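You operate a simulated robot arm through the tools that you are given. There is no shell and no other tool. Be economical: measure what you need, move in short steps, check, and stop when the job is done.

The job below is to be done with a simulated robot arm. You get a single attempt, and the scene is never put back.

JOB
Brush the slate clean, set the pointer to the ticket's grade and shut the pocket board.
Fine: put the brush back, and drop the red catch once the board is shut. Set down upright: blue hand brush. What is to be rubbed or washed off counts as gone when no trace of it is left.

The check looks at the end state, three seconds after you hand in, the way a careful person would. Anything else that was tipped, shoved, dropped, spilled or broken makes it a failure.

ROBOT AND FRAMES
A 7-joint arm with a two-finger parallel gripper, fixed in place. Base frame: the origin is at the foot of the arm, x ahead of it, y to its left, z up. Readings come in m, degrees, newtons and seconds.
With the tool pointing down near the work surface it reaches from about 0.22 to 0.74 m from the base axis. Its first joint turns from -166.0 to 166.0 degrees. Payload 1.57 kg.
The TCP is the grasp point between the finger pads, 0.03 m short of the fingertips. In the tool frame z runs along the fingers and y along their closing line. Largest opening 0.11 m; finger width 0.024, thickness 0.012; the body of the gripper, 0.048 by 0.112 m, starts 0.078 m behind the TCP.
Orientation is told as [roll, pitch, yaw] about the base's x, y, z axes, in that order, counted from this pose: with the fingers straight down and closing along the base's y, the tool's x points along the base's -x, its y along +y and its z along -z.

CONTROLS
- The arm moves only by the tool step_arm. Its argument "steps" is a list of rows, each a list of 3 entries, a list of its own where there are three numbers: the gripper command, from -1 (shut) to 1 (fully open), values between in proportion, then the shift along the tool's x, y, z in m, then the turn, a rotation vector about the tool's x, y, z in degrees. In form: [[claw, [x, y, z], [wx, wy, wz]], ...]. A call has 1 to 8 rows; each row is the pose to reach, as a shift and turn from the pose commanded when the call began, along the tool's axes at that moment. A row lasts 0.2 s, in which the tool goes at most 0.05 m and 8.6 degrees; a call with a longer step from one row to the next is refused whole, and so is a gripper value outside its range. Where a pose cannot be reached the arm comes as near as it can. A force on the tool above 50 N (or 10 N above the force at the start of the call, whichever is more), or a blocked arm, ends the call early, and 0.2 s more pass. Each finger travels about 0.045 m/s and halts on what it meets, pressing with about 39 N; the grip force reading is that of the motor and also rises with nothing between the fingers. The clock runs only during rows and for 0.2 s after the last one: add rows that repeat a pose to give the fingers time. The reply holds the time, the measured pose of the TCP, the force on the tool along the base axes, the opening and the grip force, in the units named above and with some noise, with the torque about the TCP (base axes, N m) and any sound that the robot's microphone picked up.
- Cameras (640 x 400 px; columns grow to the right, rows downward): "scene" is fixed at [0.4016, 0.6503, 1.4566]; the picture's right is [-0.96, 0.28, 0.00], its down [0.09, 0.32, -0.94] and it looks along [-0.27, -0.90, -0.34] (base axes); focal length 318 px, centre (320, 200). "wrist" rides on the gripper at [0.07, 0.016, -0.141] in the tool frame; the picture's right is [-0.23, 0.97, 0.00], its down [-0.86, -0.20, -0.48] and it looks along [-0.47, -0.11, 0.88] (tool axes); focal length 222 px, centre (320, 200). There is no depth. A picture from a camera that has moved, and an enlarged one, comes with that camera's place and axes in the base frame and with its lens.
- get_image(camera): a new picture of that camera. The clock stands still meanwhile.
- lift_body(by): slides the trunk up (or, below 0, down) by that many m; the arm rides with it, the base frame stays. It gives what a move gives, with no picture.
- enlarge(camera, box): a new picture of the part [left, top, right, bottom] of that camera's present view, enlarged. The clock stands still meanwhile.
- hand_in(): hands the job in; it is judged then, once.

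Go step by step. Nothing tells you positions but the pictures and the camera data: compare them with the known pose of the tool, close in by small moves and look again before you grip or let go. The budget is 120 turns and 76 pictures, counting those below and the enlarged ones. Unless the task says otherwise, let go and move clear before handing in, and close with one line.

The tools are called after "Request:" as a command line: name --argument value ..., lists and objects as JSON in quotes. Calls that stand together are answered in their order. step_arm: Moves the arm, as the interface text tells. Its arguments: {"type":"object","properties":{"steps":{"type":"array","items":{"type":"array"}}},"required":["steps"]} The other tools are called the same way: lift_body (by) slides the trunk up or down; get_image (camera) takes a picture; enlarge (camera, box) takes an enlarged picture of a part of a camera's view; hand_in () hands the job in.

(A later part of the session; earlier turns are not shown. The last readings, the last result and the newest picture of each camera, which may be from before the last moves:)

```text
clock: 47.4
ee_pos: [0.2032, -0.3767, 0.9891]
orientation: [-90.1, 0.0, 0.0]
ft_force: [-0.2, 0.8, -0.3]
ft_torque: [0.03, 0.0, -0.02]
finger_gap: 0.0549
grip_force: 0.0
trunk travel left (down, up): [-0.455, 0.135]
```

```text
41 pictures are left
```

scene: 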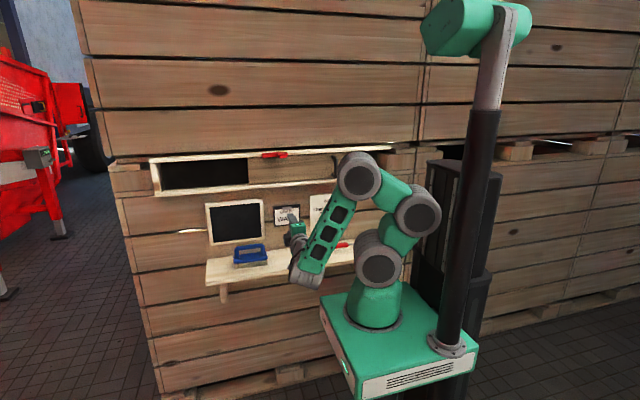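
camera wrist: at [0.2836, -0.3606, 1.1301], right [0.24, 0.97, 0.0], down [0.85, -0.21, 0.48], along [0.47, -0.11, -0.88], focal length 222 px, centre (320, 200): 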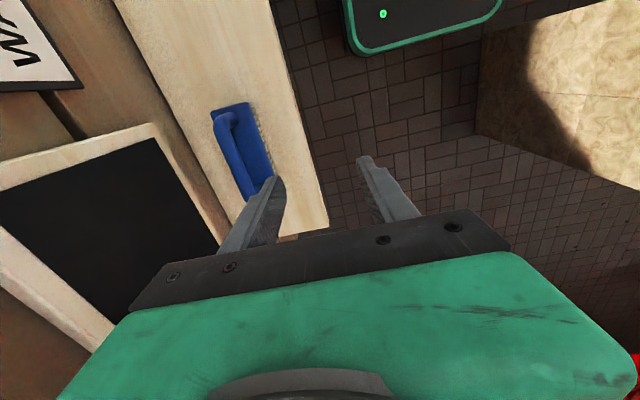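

The tool is horizontal with a good elbow. I rotate it 29° about its axis to match the lever while moving right, staying clear of the wall.

Request:
step_arm --steps '[[0, [0.025, 0.01, 0], [0, 0, 7.5]], [0, [0.05, 0.02, 0], [0, 0, 15]], [0, [0.075, 0.03, 0], [0, 0, 22]], [0, [0.1, 0.04, 0], [0, 0, 29]], [0, [0.125, 0.05, 0], [0, 0, 29]], [0, [0.15, 0.06, 0], [0, 0, 29]]]'

Request:
get_image --camera "scene"

Request:
get_image --camera "wrist"

```text
clock: 49.0
ee_pos: [0.0619, -0.3912, 0.9527]
orientation: [-93.9, -30.9, 1.9]
ft_force: [0.3, 0.1, 0.9]
ft_torque: [-0.03, 0.01, -0.01]
finger_gap: 0.0552
grip_force: 0.1
trunk travel left (down, up): [-0.455, 0.135]
stopped in row 6: the arm was blocked; the commanded pose is now the measured one
```

```text
40 pictures are left
```

scene: 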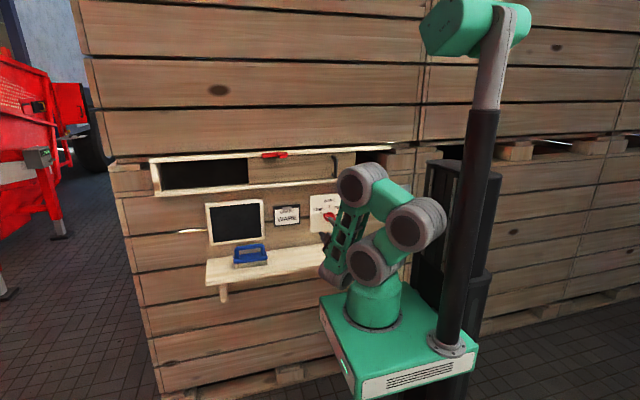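

```text
39 pictures are left
camera wrist: at [0.01, -0.2539, 0.8942], right [0.7, -0.04, -0.72], down [0.63, 0.51, 0.58], along [0.34, -0.86, 0.38], focal length 222 px, centre (320, 200)
```

wrist: 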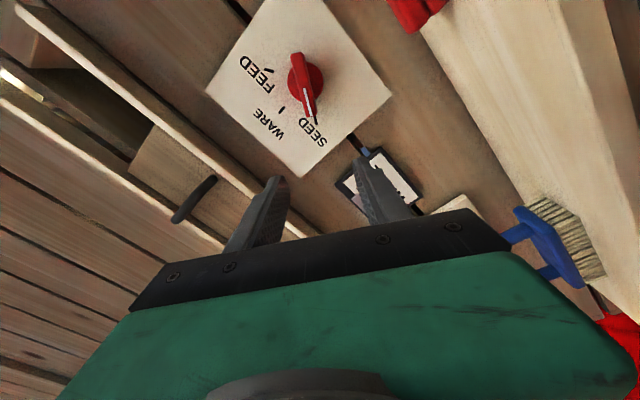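

The wrist came against the arm's own base because the tool was too far from the wall. I back out left, then approach closer to the wall where the wrist has room.

Request:
step_arm --steps '[[0, [-0.026, 0.015, 0.01], [0, 0, 0]], [0, [-0.052, 0.031, 0.03], [-1.5, 0.8, -1]], [0, [-0.052, 0.031, 0.055], [-2.9, 1.6, -2]], [0, [-0.052, 0.031, 0.075], [-2.9, 1.6, -2]]]'

Request:
get_image --camera "wrist"

```text
clock: 50.0
ee_pos: [0.1224, -0.4661, 0.957]
orientation: [-90.0, -29.1, -0.1]
ft_force: [0.0, -0.7, 0.3]
ft_torque: [0.03, -0.01, 0.01]
finger_gap: 0.0551
grip_force: 0.1
trunk travel left (down, up): [-0.455, 0.135]
```

```text
38 pictures are left
camera wrist: at [0.0695, -0.3255, 0.9087], right [0.67, 0.0, -0.74], down [0.65, 0.48, 0.59], along [0.35, -0.88, 0.32], focal length 222 px, centre (320, 200)
```

wrist: 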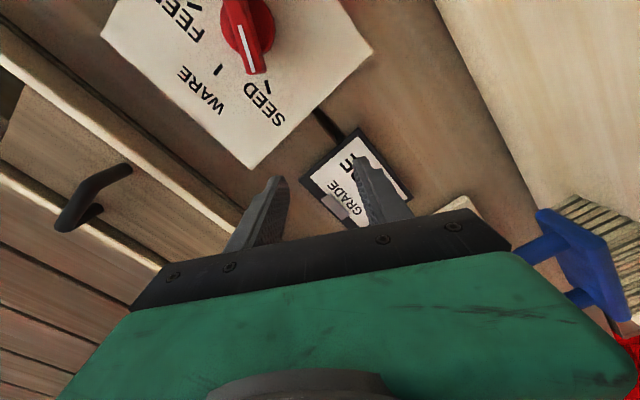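

Lever centre at about (0.002, -0.535, 0.928), angled 30°, as expected. I move in front of it.

Request:
step_arm --steps '[[0, [0.04, -0.011, 0], [0, 0, 0]], [0, [0.08, -0.022, 0], [0, 0, 0]], [0, [0.1196, -0.032, 0], [0, 0, 0]]]'

Request:
get_image --camera "wrist"

Request:
enlarge --camera "scene" --box '[270, 170, 398, 250]'

```text
clock: 50.8
ee_pos: [0.0006, -0.4661, 0.9268]
orientation: [-90.1, -29.0, 0.0]
ft_force: [0.1, 0.1, -0.2]
ft_torque: [0.02, -0.01, 0.01]
finger_gap: 0.0549
grip_force: 0.0
trunk travel left (down, up): [-0.455, 0.135]
```

```text
37 pictures are left
camera wrist: at [-0.0527, -0.325, 0.8774], right [0.67, 0.0, -0.74], down [0.65, 0.48, 0.59], along [0.35, -0.88, 0.32], focal length 222 px, centre (320, 200)
```

wrist: 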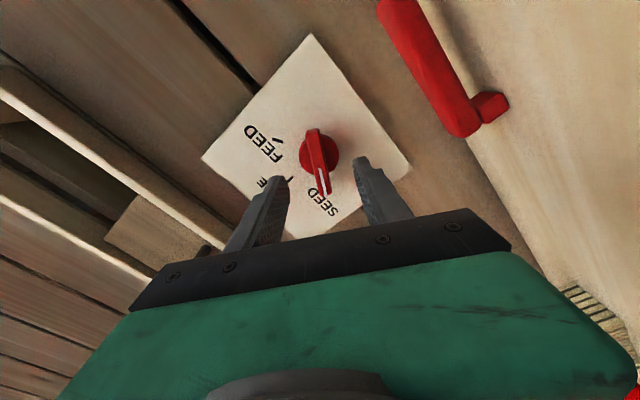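

```text
5.00 times, centred on (334, 210) of scene
camera zoom: at [0.4016, 0.6503, 1.4566], right [-0.96, 0.28, 0.0], down [0.09, 0.32, -0.94], along [-0.27, -0.9, -0.34], focal length 1592 px, centre (250, 150)
```

zoom: 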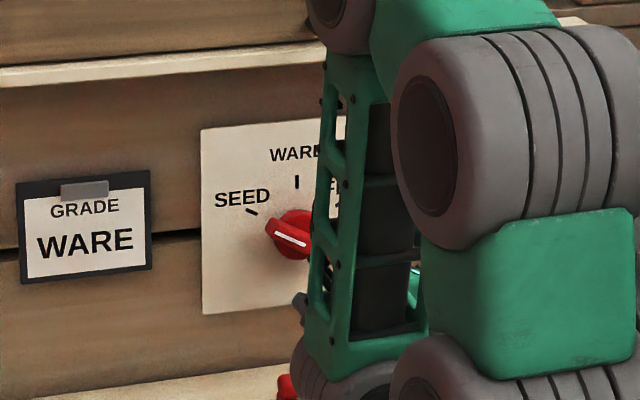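

Fingers straddle the lever and are centred. The lever front is near y=-0.536. I advance 5.6 cm and grip.

Request:
step_arm --steps '[[0, [0, 0, 0.025], [0, 0, 0]], [0, [0, 0, 0.045], [0, 0, 0]], [0, [0, 0, 0.056], [0, 0, 0]], [-0.6, [0, 0, 0.056], [0, 0, 0]], [-0.6, [0, 0, 0.056], [0, 0, 0]], [-1, [0, 0, 0.056], [0, 0, 0]], [-1, [0, 0, 0.056], [0, 0, 0]]]'

Request:
get_image --camera "wrist"

```text
clock: 52.4
ee_pos: [-0.0016, -0.5243, 0.9279]
orientation: [-90.3, -28.9, 0.0]
ft_force: [-9.2, -4.5, 14.6]
ft_torque: [-0.17, -0.03, -0.82]
finger_gap: 0.0433
grip_force: 44.4
trunk travel left (down, up): [-0.455, 0.135]
```

```text
35 pictures are left
camera wrist: at [-0.0534, -0.3823, 0.8782], right [0.67, 0.0, -0.74], down [0.65, 0.48, 0.59], along [0.35, -0.88, 0.32], focal length 222 px, centre (320, 200)
```

wrist: 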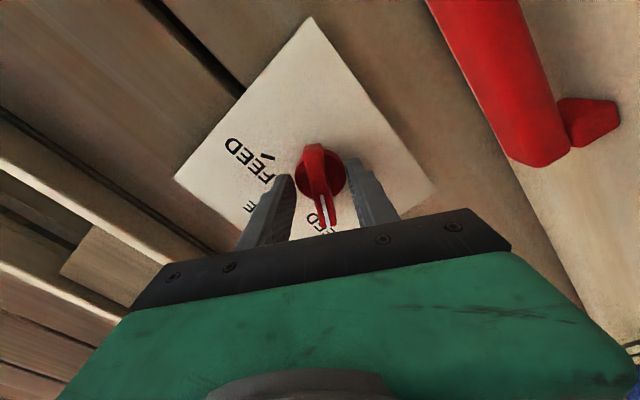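

The fingers have closed on the round hub (43 mm), which is centred on the axis. I shift 3 mm to relieve the side load and turn clockwise 30° first.

Request:
step_arm --steps '[[-1, [0, -0.003, 0], [0, 0, 0]], [-1, [0, -0.003, 0], [0, 0, 6]], [-1, [0, -0.003, 0], [0, 0, 12]], [-1, [0, -0.003, 0], [0, 0, 18]], [-1, [0, -0.003, 0], [0, 0, 24]], [-1, [0, -0.003, 0], [0, 0, 30]]]'

Request:
get_image --camera "wrist"

Request:
get_image --camera "scene"

```text
clock: 53.8
ee_pos: [-0.0005, -0.5245, 0.9276]
orientation: [-89.3, -59.2, -0.4]
ft_force: [1.6, -6.8, -17.4]
ft_torque: [-0.18, -0.01, 0.63]
finger_gap: 0.0435
grip_force: 44.8
trunk travel left (down, up): [-0.455, 0.135]
```

```text
34 pictures are left
camera wrist: at [-0.0221, -0.3817, 0.8591], right [0.95, 0.0, -0.31], down [0.27, 0.47, 0.84], along [0.15, -0.88, 0.45], focal length 222 px, centre (320, 200)
```

wrist: 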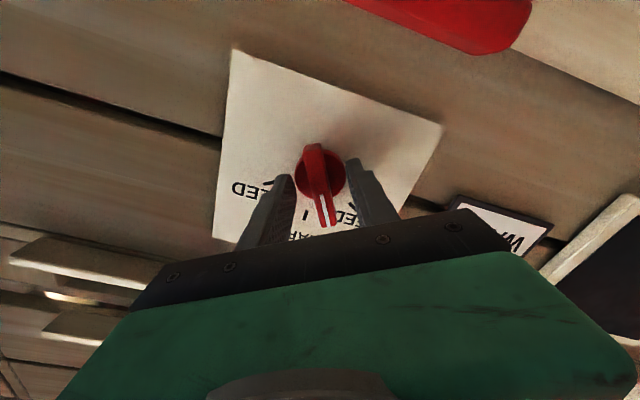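

```text
33 pictures are left
```

scene: 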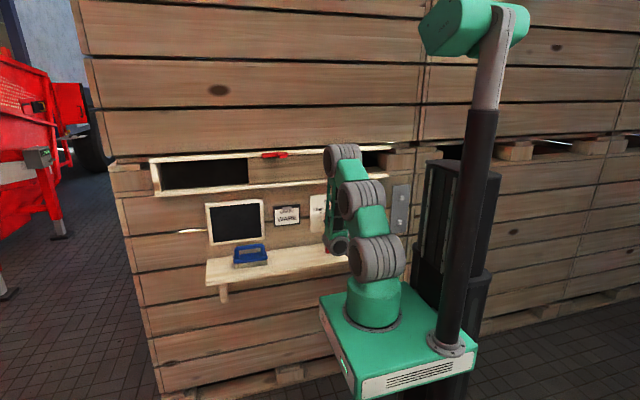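

The knob follows the grip. I turn another 30°.

Request:
step_arm --steps '[[-1, [0, 0, 0], [0, 0, 6]], [-1, [0, 0, 0], [0, 0, 12]], [-1, [0, 0, 0], [0, 0, 18]], [-1, [0, 0, 0], [0, 0, 24]], [-1, [0, 0, 0], [0, 0, 30]]]'

Request:
enlarge --camera "wrist" --box '[210, 90, 450, 240]'

```text
clock: 55.0
ee_pos: [0.0005, -0.5219, 0.9331]
orientation: [-104.2, -89.1, 14.0]
ft_force: [6.1, 19.9, -11.6]
ft_torque: [0.08, -0.05, 0.03]
finger_gap: 0.0137
grip_force: 30.7
trunk travel left (down, up): [-0.455, 0.135]
```

```text
2.67 times, centred on (330, 165) of wrist
camera zoom: at [0.0154, -0.3812, 0.8609], right [0.98, 0.0, 0.21], down [-0.18, 0.48, 0.86], along [-0.1, -0.88, 0.47], focal length 592 px, centre (293, 293)
```

zoom: 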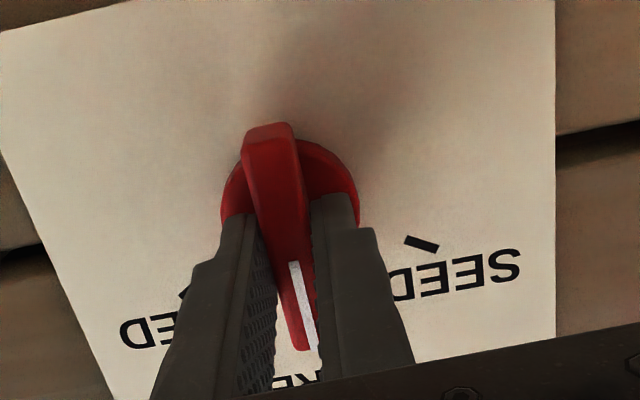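

The fingers now clamp the lever itself, and the tool angle says it is about vertical. I release, back out and look.

Request:
step_arm --steps '[[-0.3, [0, 0, 0], [0, 0, 0]], [0, [0, 0, 0], [0, 0, 0]], [0, [0, 0, -0.02], [0, 0, 0]], [0, [0, 0, -0.045], [0, 0, 0]], [0, [0, 0, -0.06], [0, 0, 0]]]'

Request:
enlarge --camera "wrist" --box '[210, 70, 450, 220]'

Request:
enlarge --camera "scene" --box '[270, 170, 398, 250]'

```text
clock: 56.2
ee_pos: [-0.0002, -0.4619, 0.9325]
orientation: [-94.4, -89.0, 4.4]
ft_force: [0.5, -0.1, 0.6]
ft_torque: [0.0, -0.02, 0.0]
finger_gap: 0.0549
grip_force: 0.0
trunk travel left (down, up): [-0.455, 0.135]
```

```text
2.67 times, centred on (330, 145) of wrist
camera zoom: at [0.0151, -0.3211, 0.8599], right [0.98, 0.0, 0.21], down [-0.18, 0.48, 0.86], along [-0.1, -0.88, 0.47], focal length 592 px, centre (293, 347)
```

zoom: 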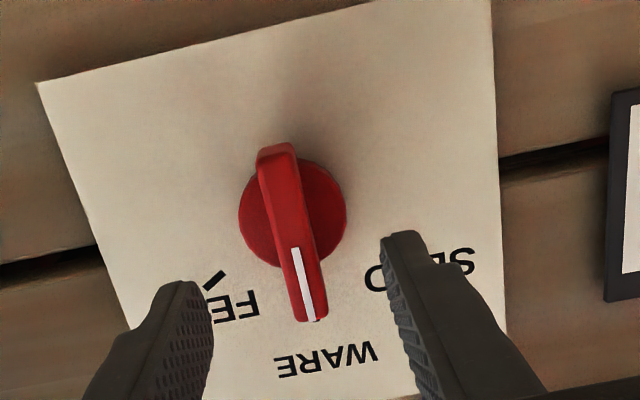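

```text
5.00 times, centred on (334, 210) of scene
camera zoom: at [0.4016, 0.6503, 1.4566], right [-0.96, 0.28, 0.0], down [0.09, 0.32, -0.94], along [-0.27, -0.9, -0.34], focal length 1592 px, centre (250, 150)
```

zoom: 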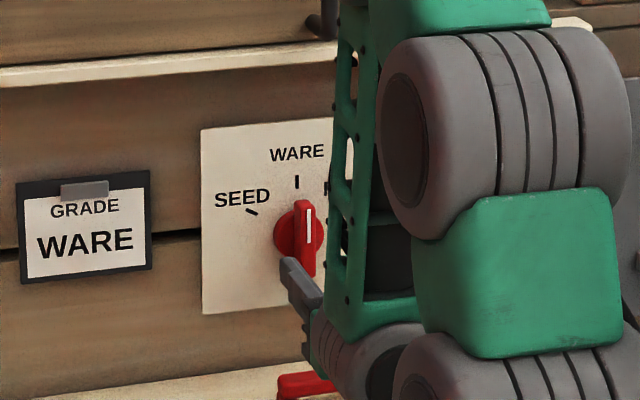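

The pointer stands at WARE. Now the board: its handle is near (-0.013, -0.537, 1.149), it must slide about 0.31 m to the left, and the catch is near x≈0.22, z≈1.21. I raise the trunk and move up in front of the handle.

Request:
lift_body --by 0.13

Request:
step_arm --steps '[[-0.2, [-0.03, 0, 0], [0, 0, 0]], [-0.2, [-0.06, 0, 0], [0, 0, 0]], [-0.2, [-0.085, -0.012, 0], [0, 0, 0]]]'

Request:
get_image --camera "wrist"

Request:
get_image --camera "scene"

```text
clock: 57.8
ee_pos: [-0.0008, -0.4624, 1.0605]
orientation: [-90.9, -89.1, 0.8]
ft_force: [-0.2, 0.2, 0.0]
ft_torque: [0.01, -0.01, -0.02]
finger_gap: 0.0548
grip_force: 0.1
trunk travel left (down, up): [-0.585, 0.005]
```

```text
clock: 58.6
ee_pos: [-0.0092, -0.4574, 1.1368]
orientation: [-113.9, -88.9, 23.9]
ft_force: [0.6, -0.1, 0.3]
ft_torque: [-0.01, -0.01, 0.0]
finger_gap: 0.0441
grip_force: 0.1
out of reach, approached as far as the arm can: row 3
trunk travel left (down, up): [-0.585, 0.005]
```

```text
29 pictures are left
camera wrist: at [0.0082, -0.3162, 1.0655], right [0.98, 0.0, 0.21], down [-0.18, 0.49, 0.85], along [-0.1, -0.87, 0.47], focal length 222 px, centre (320, 200)
```

wrist: 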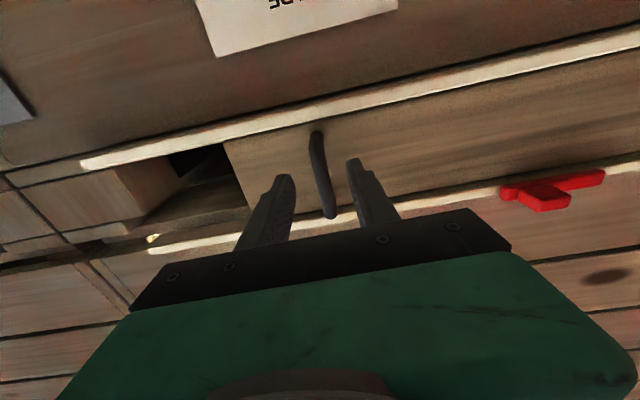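

```text
28 pictures are left
```

scene: 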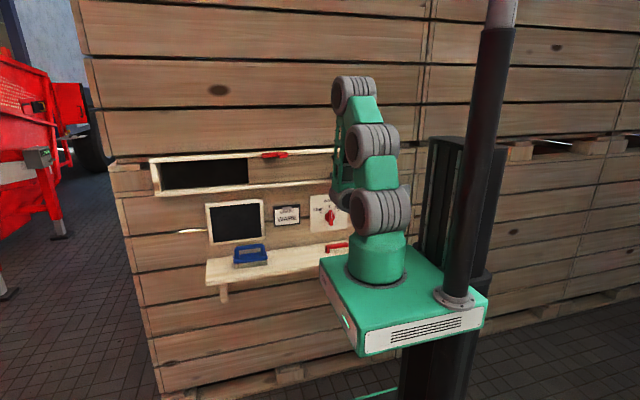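

The fingers straddle the handle. I advance 6.5 cm so they sit on both sides of the bar.

Request:
step_arm --steps '[[-0.2, [0, 0, 0.025], [0, 0, 0]], [-0.2, [0, 0, 0.05], [0, 0, 0]], [-0.2, [0, 0, 0.063], [0, 0, 0]]]'

Request:
get_image --camera "wrist"

```text
clock: 59.4
ee_pos: [-0.0017, -0.496, 1.1157]
orientation: [-114.1, -88.9, 24.0]
ft_force: [-0.3, 0.5, -1.0]
ft_torque: [-0.04, 0.0, -0.03]
finger_gap: 0.0441
grip_force: 0.0
out of reach, approached as far as the arm can: row 1, 2, 3
trunk travel left (down, up): [-0.585, 0.005]
```

```text
27 pictures are left
camera wrist: at [0.0132, -0.3558, 1.0444], right [0.98, 0.0, 0.21], down [-0.18, 0.49, 0.85], along [-0.1, -0.87, 0.47], focal length 222 px, centre (320, 200)
```

wrist: 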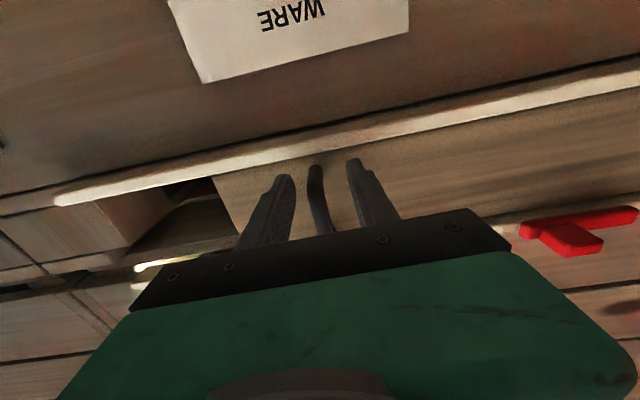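

The wrist runs into a limit in this roll. I'll back out, roll the tool back 90°, and push the handle from its right side with closed fingers instead.

Request:
step_arm --steps '[[-0.2, [0, 0, -0.03], [0, 0, 0]], [-0.2, [0, 0, -0.06], [0, 0, 0]], [-0.2, [0.03, 0, -0.07], [0, 0, 0]], [-0.2, [0.06, 0, -0.07], [0, 0, 0]], [-1, [0.08, 0, -0.07], [0, 0, 0]], [-1, [0.08, 0, -0.07], [0, 0, -8]], [-1, [0.08, 0, -0.07], [0, 0, -16]], [-1, [0.08, 0, -0.07], [0, 0, -24]]]'

Request:
step_arm --steps '[[-1, [0, 0, 0], [0, 0, -8]], [-1, [0, 0, 0], [0, 0, -16]], [-1, [0, 0, 0], [0, 0, -24]], [-1, [0, 0, 0], [0, 0, -32]], [-1, [0, 0, 0], [0, 0, -40]], [-1, [0, 0, 0], [0, 0, -48]], [-1, [0, 0, 0], [0, 0, -56]], [-1, [0, 0, 0], [0, 0, -64]]]'

Request:
get_image --camera "scene"

```text
clock: 61.2
ee_pos: [-0.0035, -0.4275, 1.0344]
orientation: [-90.0, -64.9, 0.1]
ft_force: [1.2, -0.4, 0.6]
ft_torque: [0.02, -0.01, -0.01]
finger_gap: 0.0
grip_force: 21.0
trunk travel left (down, up): [-0.585, 0.005]
```

```text
clock: 63.0
ee_pos: [-0.0045, -0.4272, 1.0362]
orientation: [-90.0, -0.8, -0.1]
ft_force: [-0.1, 0.2, -0.9]
ft_torque: [0.0, 0.01, 0.0]
finger_gap: 0.0002
grip_force: 21.3
trunk travel left (down, up): [-0.585, 0.005]
```

```text
26 pictures are left
```

scene: 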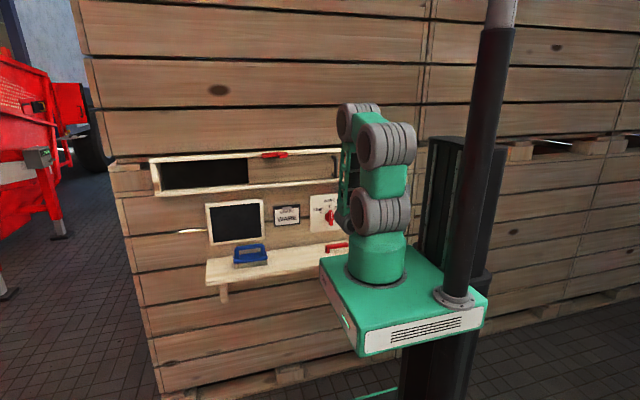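

Now I move to the right side of the handle, still clear of the wall.

Request:
step_arm --steps '[[-1, [0, -0.03, 0.02], [0, 0, 0.8]], [-1, [0.01, -0.06, 0.03], [0, 0, 0.8]], [-1, [0.03, -0.09, 0.03], [0, 0, 0.8]], [-1, [0.05, -0.114, 0.03], [0, 0, 0.8]]]'

Request:
get_image --camera "wrist"

```text
clock: 64.0
ee_pos: [-0.0485, -0.4497, 1.1281]
orientation: [-90.4, -1.8, -0.1]
ft_force: [-0.2, 0.4, -0.4]
ft_torque: [0.0, 0.01, 0.0]
finger_gap: 0.0
grip_force: 21.8
out of reach, approached as far as the arm can: row 4
trunk travel left (down, up): [-0.585, 0.005]
```

```text
25 pictures are left
camera wrist: at [-0.117, -0.3086, 1.1078], right [0.26, -0.01, -0.97], down [0.85, 0.48, 0.22], along [0.46, -0.88, 0.13], focal length 222 px, centre (320, 200)
```

wrist: 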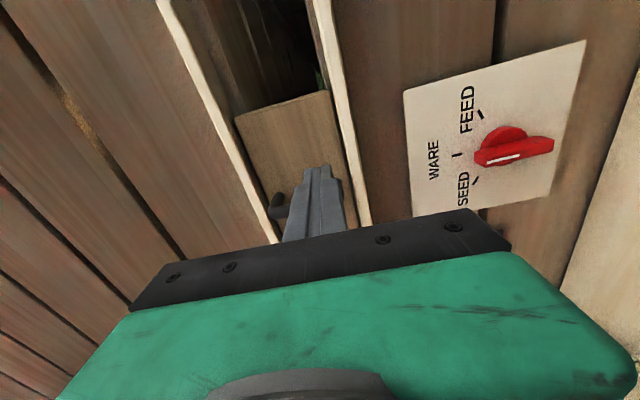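

I sit at a height limit of about z=1.13, which is still within the handle's span (1.11–1.19). I lower slightly and advance beside the handle.

Request:
step_arm --steps '[[-1, [0, 0.022, 0], [0, 0, 0]], [-1, [0, 0.022, 0.02], [0, 0, 0]], [-1, [0, 0.022, 0.04], [0, 0, 0]], [-1, [0, 0.022, 0.06], [0, 0, 0]]]'

Request:
get_image --camera "wrist"

```text
clock: 65.0
ee_pos: [-0.0465, -0.4901, 1.1108]
orientation: [-91.4, -1.7, 0.1]
ft_force: [0.3, -0.2, 0.4]
ft_torque: [0.0, -0.04, 0.0]
finger_gap: 0.0002
grip_force: 20.8
out of reach, approached as far as the arm can: row 3, 4
trunk travel left (down, up): [-0.585, 0.005]
```

```text
24 pictures are left
camera wrist: at [-0.1156, -0.3499, 1.0888], right [0.26, -0.02, -0.97], down [0.85, 0.48, 0.21], along [0.46, -0.88, 0.14], focal length 222 px, centre (320, 200)
```

wrist: 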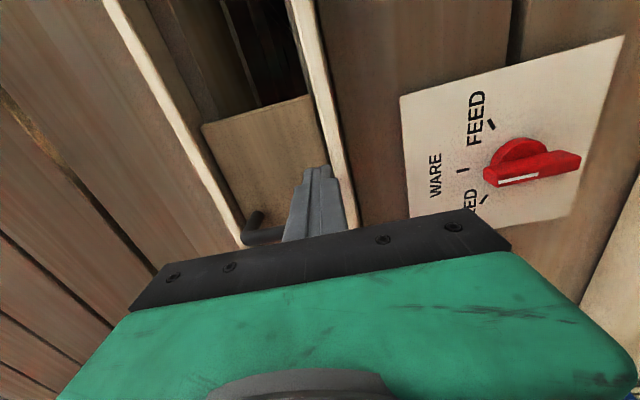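

The limit comes from the wrist bend, so I tilt the tool downward 40° for more room and then try the handle again.

Request:
step_arm --steps '[[-1, [0, 0, -0.03], [0, 0, 0]], [-1, [0, 0, -0.06], [0, 0, 0]], [-1, [0, 0, -0.07], [0, 0, 0]], [-1, [0, 0, -0.07], [-8, 0, 0]], [-1, [0, 0, -0.07], [-16, 0, 0]], [-1, [0, 0, -0.07], [-24, 0, 0]], [-1, [0, 0, -0.07], [-32, 0, 0]], [-1, [0, 0, -0.07], [-40, 0, 0]]]'

```text
clock: 67.0
ee_pos: [-0.0031, -0.3261, 0.9214]
orientation: [-56.6, -1.4, 0.0]
ft_force: [-0.1, 0.3, 0.5]
ft_torque: [0.0, 0.0, 0.01]
finger_gap: 0.0003
grip_force: 21.5
out of reach, approached as far as the arm can: row 4, 5, 6, 7, 8
trunk travel left (down, up): [-0.585, 0.005]
stopped in row 8: the arm was blocked; the commanded pose is now the measured one
```

Request:
get_image --camera "scene"

```text
23 pictures are left
```

scene: 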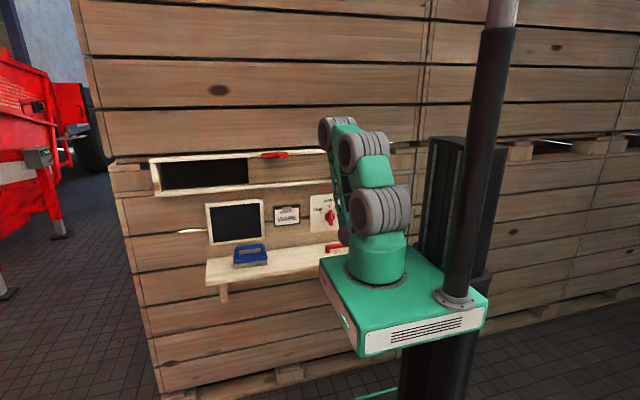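

The elbow leaned forward and the arm folded onto itself. I'll move out to the left where there is room, then rebuild the tall starting posture with the trunk lower, where the forearm points up and forward.

Request:
step_arm --steps '[[-1, [-0.03, -0.01, 0], [0, 0, 0]], [-1, [-0.065, -0.025, 0], [0, 0, 0]], [-1, [-0.1, -0.045, 0], [0, 0, 0]], [-1, [-0.135, -0.065, 0], [0, 0, 0]], [-1, [-0.17, -0.085, 0], [0, 0, 0]], [-1, [-0.2, -0.108, 0], [0, 0, 0]]]'

Request:
step_arm --steps '[[-1, [0, 0, 0], [-8, 0, 0]], [-1, [0, 0, 0], [-16, 0, 0]], [-1, [0, 0, 0], [-24, 0, 0]], [-1, [0, 0, 0], [-32, 0, 0]], [-1, [0, 0, 0], [-40, 0, 0]], [-1, [0, 0, 0], [-48, 0, 0]], [-1, [0, 0, 0], [-56, 0, 0]]]'

```text
clock: 68.4
ee_pos: [0.0577, -0.3499, 0.9397]
orientation: [-59.6, -3.6, -0.2]
ft_force: [0.7, 0.0, 0.4]
ft_torque: [-0.01, -0.02, -0.01]
finger_gap: 0.0
grip_force: 21.2
out of reach, approached as far as the arm can: row 2, 3, 4, 5, 6
trunk travel left (down, up): [-0.585, 0.005]
```

```text
clock: 69.0
ee_pos: [0.0691, -0.3405, 0.9053]
orientation: [-53.8, -10.2, -3.3]
ft_force: [-0.1, -0.9, 0.1]
ft_torque: [0.01, 0.01, 0.0]
finger_gap: 0.0
grip_force: 21.8
out of reach, approached as far as the arm can: row 1, 2, 3
trunk travel left (down, up): [-0.585, 0.005]
stopped in row 3: the arm was blocked; the commanded pose is now the measured one
```

I retrace toward the pose that worked: tool horizontal, close to the wall.

Request:
step_arm --steps '[[-1, [0, -0.01, 0.015], [5, 0, 0]], [-1, [0, -0.025, 0.03], [11, 0, 0]], [-1, [0, -0.04, 0.045], [18, 0, 0]], [-1, [-0.01, -0.06, 0.06], [25, 0, 0]], [-1, [-0.02, -0.08, 0.071], [32, 0, 0]], [-1, [-0.03, -0.089, 0.071], [36, 0, 0]], [-1, [-0.05, -0.089, 0.071], [36, 0, 0]]]'

Request:
get_image --camera "scene"

```text
clock: 69.7
ee_pos: [0.0601, -0.3597, 0.9382]
orientation: [-65.0, -6.8, -0.9]
ft_force: [0.7, -0.1, 0.8]
ft_torque: [-0.02, 0.02, 0.02]
finger_gap: 0.0
grip_force: 21.7
trunk travel left (down, up): [-0.585, 0.005]
stopped in row 3: the arm was blocked; the commanded pose is now the measured one
```

```text
22 pictures are left
```

scene: 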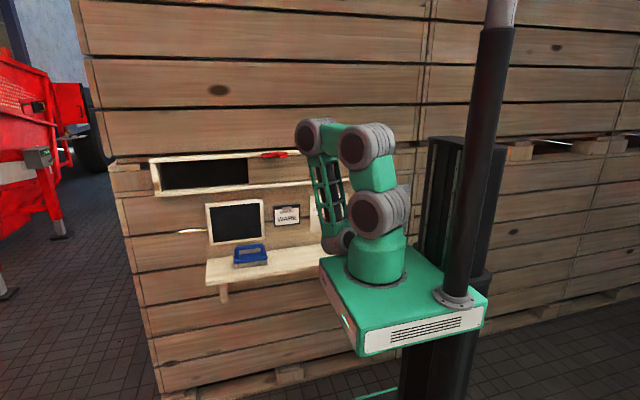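

The wrist is touching the base column, so I move straight away from it, without turning.

Request:
step_arm --steps '[[-1, [0, -0.008, 0.018], [0, 0, 0]], [-1, [-0.005, -0.017, 0.036], [0, 0, 0]], [-1, [-0.01, -0.025, 0.055], [0, 0, 0]], [-1, [-0.015, -0.033, 0.073], [0, 0, 0]], [-1, [-0.02, -0.042, 0.09], [0, 0, 0]]]'

```text
clock: 70.9
ee_pos: [0.0543, -0.4142, 0.9217]
orientation: [-64.4, -6.4, -2.7]
ft_force: [0.1, 0.0, 0.4]
ft_torque: [0.03, 0.0, 0.0]
finger_gap: 0.0001
grip_force: 20.9
out of reach, approached as far as the arm can: row 4, 5
trunk travel left (down, up): [-0.585, 0.005]
```

That freed it. Now I swing the whole arm about the base's vertical axis to the left, which leaves the fold unchanged.

Request:
step_arm --steps '[[-1, [-0.0458, 0.0094, -0.0077], [-0.72, -5.83, -2.79]], [-1, [-0.0901, 0.0208, -0.0201], [-1.45, -11.66, -5.58]], [-1, [-0.1323, 0.0343, -0.0371], [-2.17, -17.48, -8.37]], [-1, [-0.1718, 0.0494, -0.0583], [-2.9, -23.3, -11.2]], [-1, [-0.2081, 0.0661, -0.0838], [-3.6, -29.1, -14]]]'

Request:
get_image --camera "scene"

```text
clock: 72.1
ee_pos: [0.2863, -0.3575, 0.9372]
orientation: [-65.3, -6.3, 31.8]
ft_force: [1.0, 0.1, 0.8]
ft_torque: [0.01, 0.01, -0.01]
finger_gap: 0.0
grip_force: 21.2
out of reach, approached as far as the arm can: row 1, 2, 3, 4, 5
trunk travel left (down, up): [-0.585, 0.005]
```

```text
21 pictures are left
```

scene: 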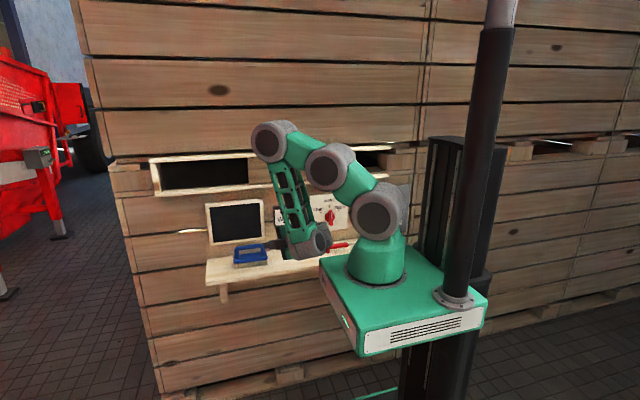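

The elbow leans far forward. I raise the tool and turn it down gradually to bring the posture back.

Request:
step_arm --steps '[[-1, [-0.003, -0.027, -0.013], [0, 0, 0]], [-1, [-0.007, -0.054, -0.025], [0, 0, 0]], [-1, [-0.011, -0.09, -0.042], [-6, 0, 0]], [-1, [-0.011, -0.09, -0.042], [-13, 0, 0]], [-1, [-0.011, -0.09, -0.042], [-20, 0, 0]], [-1, [-0.011, -0.09, -0.042], [-27, 0, 0]], [-1, [-0.011, -0.09, -0.042], [-34, 0, 0]]]'

```text
clock: 73.6
ee_pos: [0.2645, -0.2816, 0.9285]
orientation: [-57.1, -16.2, 31.9]
ft_force: [-0.3, -0.1, -0.3]
ft_torque: [0.02, -0.03, -0.01]
finger_gap: 0.0002
grip_force: 21.6
out of reach, approached as far as the arm can: row 1, 2, 3, 4, 5, 6, 7
trunk travel left (down, up): [-0.585, 0.005]
stopped in row 7: the arm was blocked; the commanded pose is now the measured one
```

I swing further left into open space, where the arm can be stretched out to unfold.

Request:
step_arm --steps '[[-1, [-0.0438, 0.0172, -0.0033], [-1.95, -5.64, -3.65]], [-1, [-0.0858, 0.037, -0.0113], [-3.9, -11.3, -7.3]], [-1, [-0.1255, 0.059, -0.0241], [-5.9, -16.9, -10.9]], [-1, [-0.1622, 0.083, -0.0416], [-7.8, -22.6, -14.6]], [-1, [-0.1955, 0.1085, -0.0632], [-9.8, -28.2, -18.2]]]'

Request:
get_image --camera "scene"

```text
clock: 74.8
ee_pos: [0.3846, -0.0767, 0.9314]
orientation: [-57.8, -16.9, 67.3]
ft_force: [0.1, 0.2, 0.8]
ft_torque: [-0.03, -0.02, 0.01]
finger_gap: 0.0
grip_force: 21.6
trunk travel left (down, up): [-0.585, 0.005]
```

```text
20 pictures are left
```

scene: 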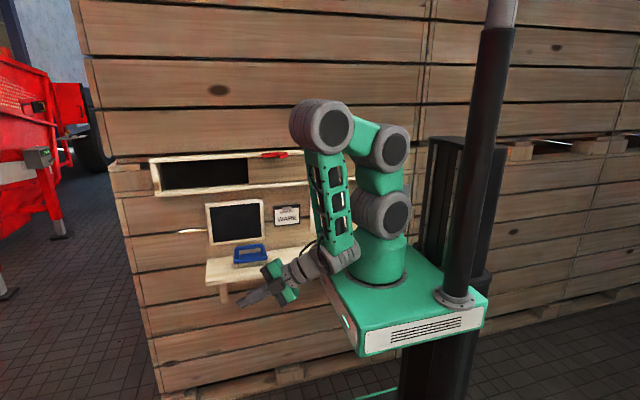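

Open space now. I stretch outward, then up.

Request:
step_arm --steps '[[-1, [-0.009, -0.022, 0.038], [0, 0, 0]], [-1, [-0.018, -0.044, 0.077], [0, 0, 0]], [-1, [-0.027, -0.066, 0.115], [0, 0, 0]], [-1, [-0.036, -0.088, 0.154], [0, 0, 0]], [-1, [-0.048, -0.124, 0.131], [0, 0, 0]], [-1, [-0.06, -0.16, 0.108], [0, 0, 0]], [-1, [-0.073, -0.196, 0.084], [0, 0, 0]], [-1, [-0.086, -0.232, 0.06], [0, 0, 0]]]'

Request:
get_image --camera "scene"

```text
clock: 76.6
ee_pos: [0.5568, -0.1121, 1.1087]
orientation: [-57.0, -16.3, 67.0]
ft_force: [0.6, 0.4, -0.6]
ft_torque: [0.01, -0.04, 0.04]
finger_gap: 0.0001
grip_force: 21.8
out of reach, approached as far as the arm can: row 1, 2
trunk travel left (down, up): [-0.585, 0.005]
```

```text
19 pictures are left
```

scene: 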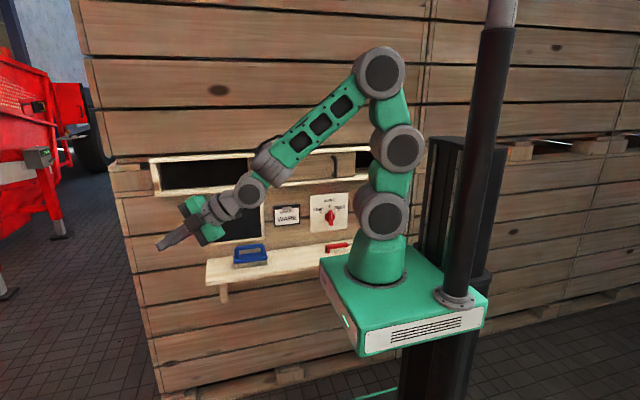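

Healthy posture. I level the tool pointing outward and raise it so the forearm becomes horizontal.

Request:
step_arm --steps '[[-1, [-0.0126, -0.0363, -0.0234], [6, -1.2, -3.7]], [-1, [-0.0251, -0.0725, -0.0469], [12, -2.4, -7.4]], [-1, [-0.0377, -0.1088, -0.0703], [18, -3.6, -11.2]], [-1, [-0.0502, -0.1451, -0.0938], [24, -4.8, -15]], [-1, [-0.0628, -0.1814, -0.1172], [31, -6, -18.8]], [-1, [-0.0753, -0.2176, -0.1407], [31, -6, -18.8]], [-1, [-0.0879, -0.2539, -0.1641], [31, -6, -18.8]], [-1, [-0.1004, -0.2902, -0.1876], [31, -6, -18.8]]]'

Request:
lift_body --by -0.37

Request:
get_image --camera "scene"

```text
clock: 78.4
ee_pos: [0.5533, -0.114, 1.4687]
orientation: [-89.9, 0.0, 78.1]
ft_force: [-0.3, 0.3, -0.2]
ft_torque: [-0.01, 0.01, 0.01]
finger_gap: 0.0
grip_force: 21.3
trunk travel left (down, up): [-0.585, 0.005]
```

```text
clock: 82.0
ee_pos: [0.5531, -0.1131, 1.0981]
orientation: [-90.0, 0.0, 77.9]
ft_force: [1.1, -0.2, -0.5]
ft_torque: [-0.02, -0.02, -0.03]
finger_gap: 0.0
grip_force: 20.9
trunk travel left (down, up): [-0.215, 0.375]
```

```text
18 pictures are left
```

scene: 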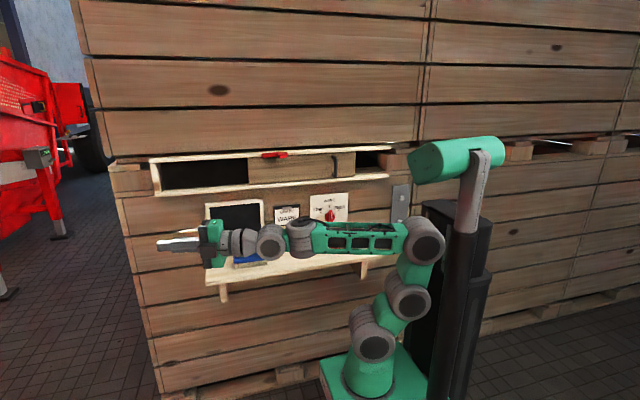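

Exactly the posture I want, at the handle's height. I retract 10 cm and swing clockwise toward the wall.

Request:
step_arm --steps '[[-1, [0, 0, -0.035], [0, 0, 0]], [-1, [0, 0, -0.07], [0, 0, 0]], [-1, [0, 0, -0.1], [0, 0, 0]], [-1, [0.0486, 0, -0.1025], [0, 6, 0]], [-1, [0.0967, 0, -0.1102], [0, 12, 0]], [-1, [0.1437, 0, -0.1228], [0, 18, 0]], [-1, [0.1891, 0, -0.1402], [0, 24, 0]], [-1, [0.2325, 0, -0.1623], [0, 30, 0]]]'

Request:
step_arm --steps '[[-1, [0.0486, 0, -0.0025], [0, 6, 0]], [-1, [0.0967, 0, -0.0102], [0, 12, 0]], [-1, [0.1437, 0, -0.0228], [0, 18, 0]], [-1, [0.1891, 0, -0.0402], [0, 24, 0]], [-1, [0.2325, 0, -0.0623], [0, 30, 0]], [-1, [0.2733, 0, -0.0888], [0, 36, 0]], [-1, [0.3111, 0, -0.1194], [0, 42, 0]], [-1, [0.3456, 0, -0.1539], [0, 48, 0]]]'

```text
clock: 82.7
ee_pos: [0.5307, -0.1111, 0.9874]
orientation: [-76.2, -1.4, 78.3]
ft_force: [0.0, -0.3, 0.1]
ft_torque: [0.0, -0.01, -0.03]
finger_gap: 0.0001
grip_force: 21.3
trunk travel left (down, up): [-0.215, 0.375]
stopped in row 3: the arm was blocked; the commanded pose is now the measured one
```

```text
clock: 84.5
ee_pos: [0.3131, -0.4199, 1.0137]
orientation: [-80.0, 9.3, 31.1]
ft_force: [-0.7, 0.8, 0.8]
ft_torque: [0.02, 0.04, -0.03]
finger_gap: 0.0
grip_force: 21.6
trunk travel left (down, up): [-0.215, 0.375]
```

The elbow met something while retracting, and the swing continued at a larger radius. Forces are low; I check the state before going on.

Request:
get_image --camera "scene"

```text
17 pictures are left
```

scene: 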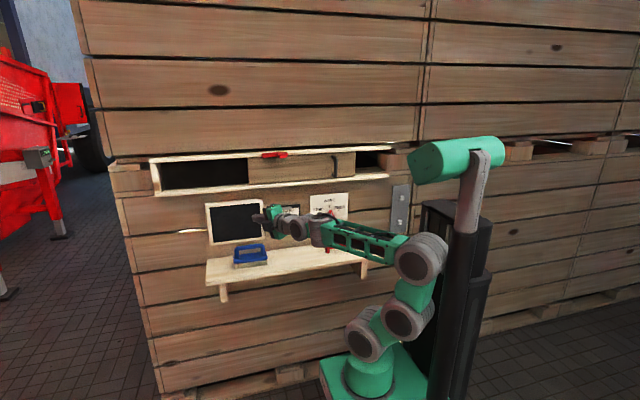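

Nothing was touched. I level the tool and raise it to handle height.

Request:
step_arm --steps '[[-1, [0.005, -0.031, -0.006], [3.3, -0.3, 3.1]], [-1, [0.01, -0.063, -0.011], [6.6, -0.6, 6.2]], [-1, [0.016, -0.095, -0.017], [9.9, -0.8, 9.2]], [-1, [0.021, -0.13, -0.023], [9.9, -0.8, 9.2]]]'

```text
clock: 85.5
ee_pos: [0.3129, -0.4203, 1.1501]
orientation: [-89.6, 0.0, 31.1]
ft_force: [0.1, 0.1, 0.1]
ft_torque: [0.0, 0.0, 0.03]
finger_gap: 0.0001
grip_force: 21.5
trunk travel left (down, up): [-0.215, 0.375]
```

Level at z=1.15. I traverse to the right side of the handle while turning the tool square to the wall.

Request:
step_arm --steps '[[-1, [0.0412, 0, -0.0212], [0, 3.9, 0]], [-1, [0.0824, 0, -0.0424], [0, 7.8, 0]], [-1, [0.1236, 0, -0.0636], [0, 11.7, 0]], [-1, [0.1648, 0, -0.0848], [0, 15.6, 0]], [-1, [0.206, 0, -0.106], [0, 19.5, 0]], [-1, [0.2472, 0, -0.1273], [0, 23.4, 0]], [-1, [0.2884, 0, -0.1485], [0, 27.3, 0]], [-1, [0.3296, 0, -0.1697], [0, 31, 0]]]'

Request:
get_image --camera "wrist"

```text
clock: 87.3
ee_pos: [-0.054, -0.4445, 1.1486]
orientation: [-89.7, 0.2, 0.3]
ft_force: [0.3, 0.6, -0.4]
ft_torque: [0.02, -0.02, -0.06]
finger_gap: 0.0001
grip_force: 21.2
trunk travel left (down, up): [-0.215, 0.375]
```

```text
16 pictures are left
camera wrist: at [-0.124, -0.3033, 1.1334], right [0.22, 0.0, -0.97], down [0.85, 0.48, 0.2], along [0.47, -0.88, 0.11], focal length 222 px, centre (320, 200)
```

wrist: 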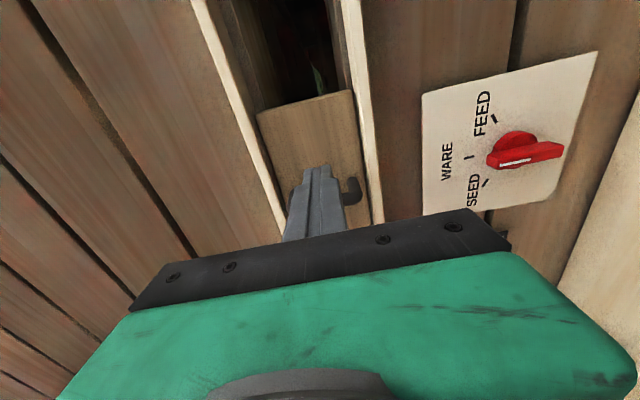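

Reached with margin. I advance beside the handle.

Request:
step_arm --steps '[[-1, [0, 0, 0.03], [0, 0, 0]], [-1, [0, 0, 0.06], [0, 0, 0]], [-1, [0, 0, 0.077], [0, 0, 0]]]'

Request:
get_image --camera "wrist"

```text
clock: 88.1
ee_pos: [-0.0548, -0.5203, 1.1495]
orientation: [-89.8, 0.1, 0.2]
ft_force: [1.6, 18.3, -5.3]
ft_torque: [0.11, -0.14, -0.14]
finger_gap: 0.0
grip_force: 21.4
trunk travel left (down, up): [-0.215, 0.375]
```

```text
15 pictures are left
camera wrist: at [-0.1241, -0.3789, 1.1328], right [0.23, 0.0, -0.97], down [0.85, 0.48, 0.2], along [0.47, -0.88, 0.11], focal length 222 px, centre (320, 200)
```

wrist: 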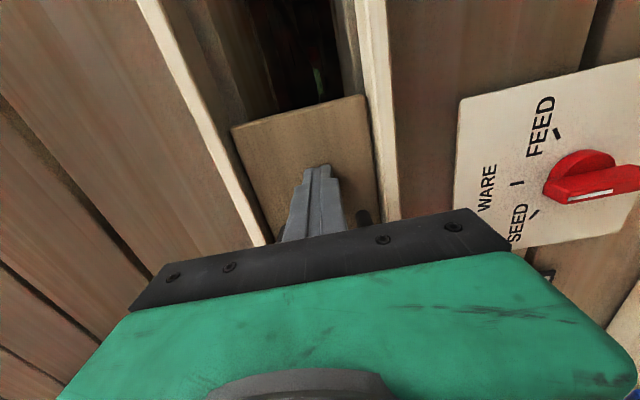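

The tips touch the board face at y=-0.55. I back off 6 mm and push left.

Request:
step_arm --steps '[[-1, [0, 0, -0.007], [0, 0, 0]], [-1, [-0.02, 0, -0.007], [0, 0, 0]], [-1, [-0.035, 0, -0.007], [0, 0, 0]], [-1, [-0.05, 0, -0.007], [0, 0, 0]], [-1, [-0.065, 0, -0.007], [0, 0, 0]], [-1, [-0.08, 0, -0.007], [0, 0, 0]], [-1, [-0.095, 0, -0.007], [0, 0, 0]], [-1, [-0.11, 0, -0.007], [0, 0, 0]]]'

Request:
get_image --camera "scene"

```text
clock: 89.9
ee_pos: [0.0552, -0.514, 1.1496]
orientation: [-89.8, 0.1, 0.3]
ft_force: [0.7, 0.3, 0.0]
ft_torque: [0.01, 0.03, 0.0]
finger_gap: 0.0
grip_force: 21.0
trunk travel left (down, up): [-0.215, 0.375]
```

```text
14 pictures are left
```

scene: 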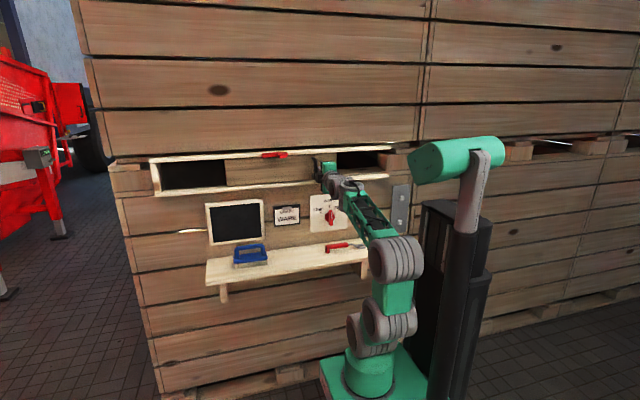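

The board slides. I keep pushing.

Request:
step_arm --steps '[[-1, [-0.025, 0, 0], [0, 0, 0]], [-1, [-0.05, 0, 0], [0, 0, 0]], [-1, [-0.075, 0, 0], [0, 0, 0]], [-1, [-0.1, 0, 0], [0, 0, 0]], [-1, [-0.125, 0, 0], [0, 0, 0]], [-1, [-0.15, 0, 0], [0, 0, 0]], [-1, [-0.17, 0, 0], [0, 0, 0]], [-1, [-0.185, 0, 0], [0, 0, 0]]]'

Request:
enlarge --camera "scene" --box '[140, 130, 396, 290]'

```text
clock: 91.7
ee_pos: [0.2418, -0.5139, 1.15]
orientation: [-89.8, 0.2, 0.4]
ft_force: [1.1, 0.5, -0.3]
ft_torque: [-0.06, 0.02, -0.01]
finger_gap: 0.0001
grip_force: 21.2
trunk travel left (down, up): [-0.215, 0.375]
```

```text
2.50 times, centred on (268, 210) of scene
camera zoom: at [0.4016, 0.6503, 1.4566], right [-0.96, 0.28, 0.0], down [0.09, 0.32, -0.94], along [-0.27, -0.9, -0.34], focal length 796 px, centre (450, 175)
```

zoom: 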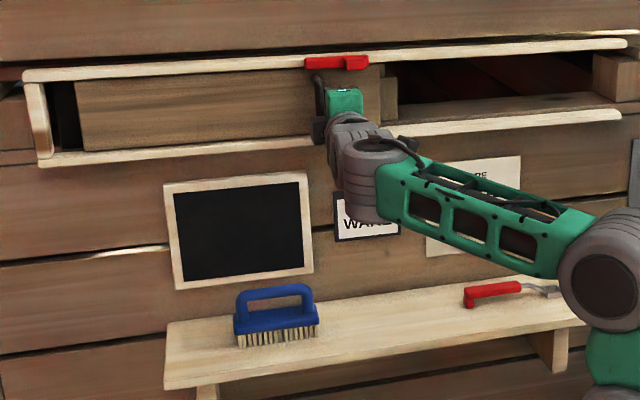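

About 4–5 cm remain. I push on slowly until the board stops.

Request:
step_arm --steps '[[-1, [-0.012, 0, 0], [0, 0, 0]], [-1, [-0.022, 0, 0], [0, 0, 0]], [-1, [-0.03, 0, 0], [0, 0, 0]], [-1, [-0.036, 0, 0], [0, 0, 0]], [-1, [-0.042, 0, 0], [0, 0, 0]], [-1, [-0.048, 0, 0], [0, 0, 0]], [-1, [-0.053, 0, 0], [0, 0, 0]], [-1, [-0.058, 0, 0], [0, 0, 0]]]'

Request:
enlarge --camera "scene" --box '[140, 135, 300, 235]'

```text
clock: 93.3
ee_pos: [0.2807, -0.5138, 1.1478]
orientation: [-89.6, -0.1, -1.1]
ft_force: [-34.5, 13.9, -9.6]
ft_torque: [-0.1, 0.04, 0.41]
finger_gap: 0.0
grip_force: 21.4
trunk travel left (down, up): [-0.215, 0.375]
stopped in row 8: the force on the tool passed its limit at 55 N (the readings are from after the stop); the commanded pose is now the measured one
```

```text
4.00 times, centred on (220, 185) of scene
camera zoom: at [0.4016, 0.6503, 1.4566], right [-0.96, 0.28, 0.0], down [0.09, 0.32, -0.94], along [-0.27, -0.9, -0.34], focal length 1274 px, centre (720, 260)
```

zoom: 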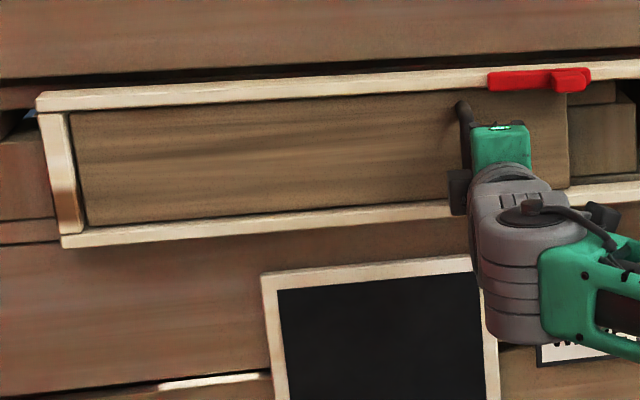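

The board is shut against its stop. I release, retreat and look closely at the red catch.

Request:
step_arm --steps '[[-1, [0.01, 0, 0], [0, 0, 0]], [-1, [0.015, 0, -0.03], [0, 0, 0]], [-1, [0.03, 0, -0.07], [0, 0, 0]], [-1, [0.07, 0, -0.09], [0, 0, 0]], [-1, [0.11, 0, -0.1], [0, 0, 0]]]'

Request:
get_image --camera "wrist"

Request:
enlarge --camera "scene" --box '[244, 135, 308, 175]'

```text
clock: 94.7
ee_pos: [0.2321, -0.414, 1.1254]
orientation: [-87.6, 3.0, 4.7]
ft_force: [0.4, 0.6, -0.2]
ft_torque: [0.01, 0.0, -0.06]
finger_gap: 0.0
grip_force: 21.0
trunk travel left (down, up): [-0.215, 0.375]
stopped in row 5: the arm was blocked; the commanded pose is now the measured one
```

```text
11 pictures are left
camera wrist: at [0.1504, -0.2775, 1.1175], right [0.17, 0.06, -0.98], down [0.82, 0.54, 0.18], along [0.54, -0.84, 0.05], focal length 222 px, centre (320, 200)
```

wrist: 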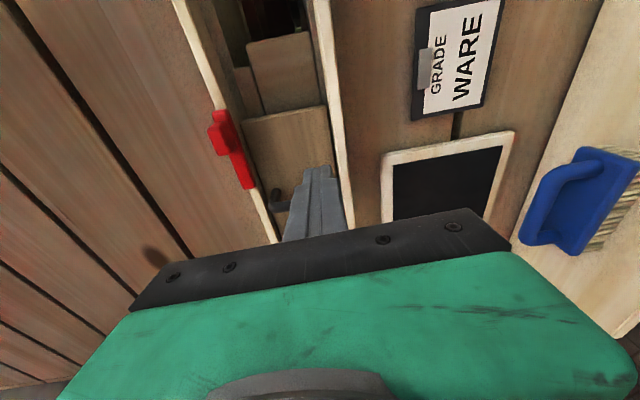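

```text
10.00 times, centred on (276, 155) of scene
camera zoom: at [0.4016, 0.6503, 1.4566], right [-0.96, 0.28, 0.0], down [0.09, 0.32, -0.94], along [-0.27, -0.9, -0.34], focal length 3184 px, centre (760, 650)
```

zoom: 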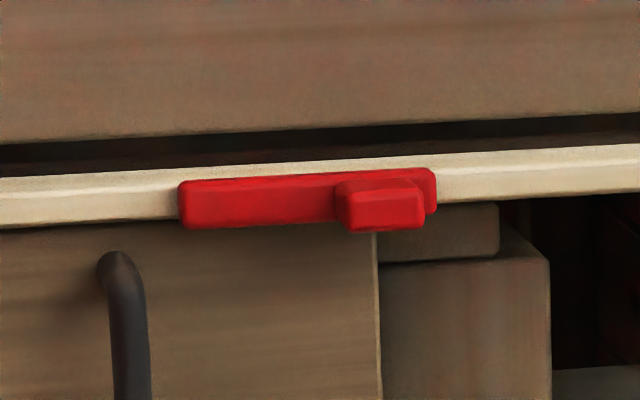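

The catch is a red bar (x≈0.18–0.277, z≈1.21) with a tab protruding at its right end, near (0.206, -0.52, 1.214). I'll push the tab down from above; first I raise the trunk and square the tool.

Request:
lift_body --by 0.135

Request:
step_arm --steps '[[-1, [0.01, 0, 0.01], [1.2, 2.3, 1.5]], [-1, [0.026, 0, 0.02], [2.4, 4.7, 3]], [-1, [0.026, 0, 0.03], [2.4, 4.7, 3]]]'

```text
clock: 96.4
ee_pos: [0.2331, -0.4119, 1.2587]
orientation: [-87.5, 2.9, 4.6]
ft_force: [0.5, -0.1, 0.4]
ft_torque: [0.01, -0.03, 0.0]
finger_gap: 0.0
grip_force: 21.2
trunk travel left (down, up): [-0.35, 0.24]
```

```text
clock: 97.2
ee_pos: [0.1999, -0.4487, 1.2582]
orientation: [-89.9, 0.2, -1.2]
ft_force: [0.0, 1.0, -0.6]
ft_torque: [0.02, 0.02, 0.02]
finger_gap: 0.0
grip_force: 21.3
trunk travel left (down, up): [-0.35, 0.24]
```

I advance above the tab and check before pressing.

Request:
step_arm --steps '[[-1, [-0.003, 0, 0.03], [0, -1.2, 0]], [-1, [-0.004, 0, 0.056], [0, -1.2, 0]]]'

Request:
enlarge --camera "scene" --box '[230, 115, 326, 175]'

```text
clock: 97.8
ee_pos: [0.2044, -0.5045, 1.2579]
orientation: [-89.9, 0.1, 0.1]
ft_force: [-0.9, 0.3, 0.2]
ft_torque: [0.0, -0.02, 0.0]
finger_gap: 0.0001
grip_force: 21.5
trunk travel left (down, up): [-0.35, 0.24]
```

```text
6.67 times, centred on (278, 145) of scene
camera zoom: at [0.4016, 0.6503, 1.4566], right [-0.96, 0.28, 0.0], down [0.09, 0.32, -0.94], along [-0.27, -0.9, -0.34], focal length 2123 px, centre (600, 567)
```

zoom: 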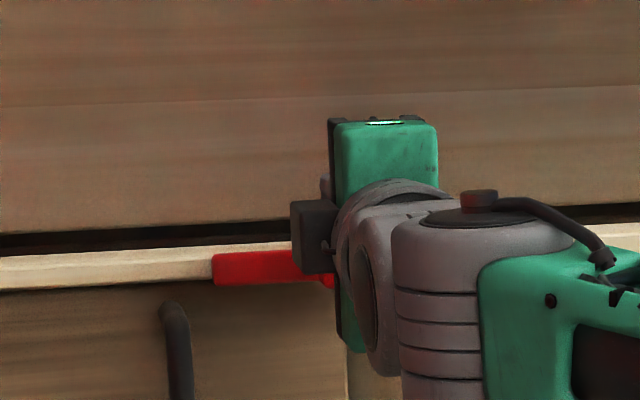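

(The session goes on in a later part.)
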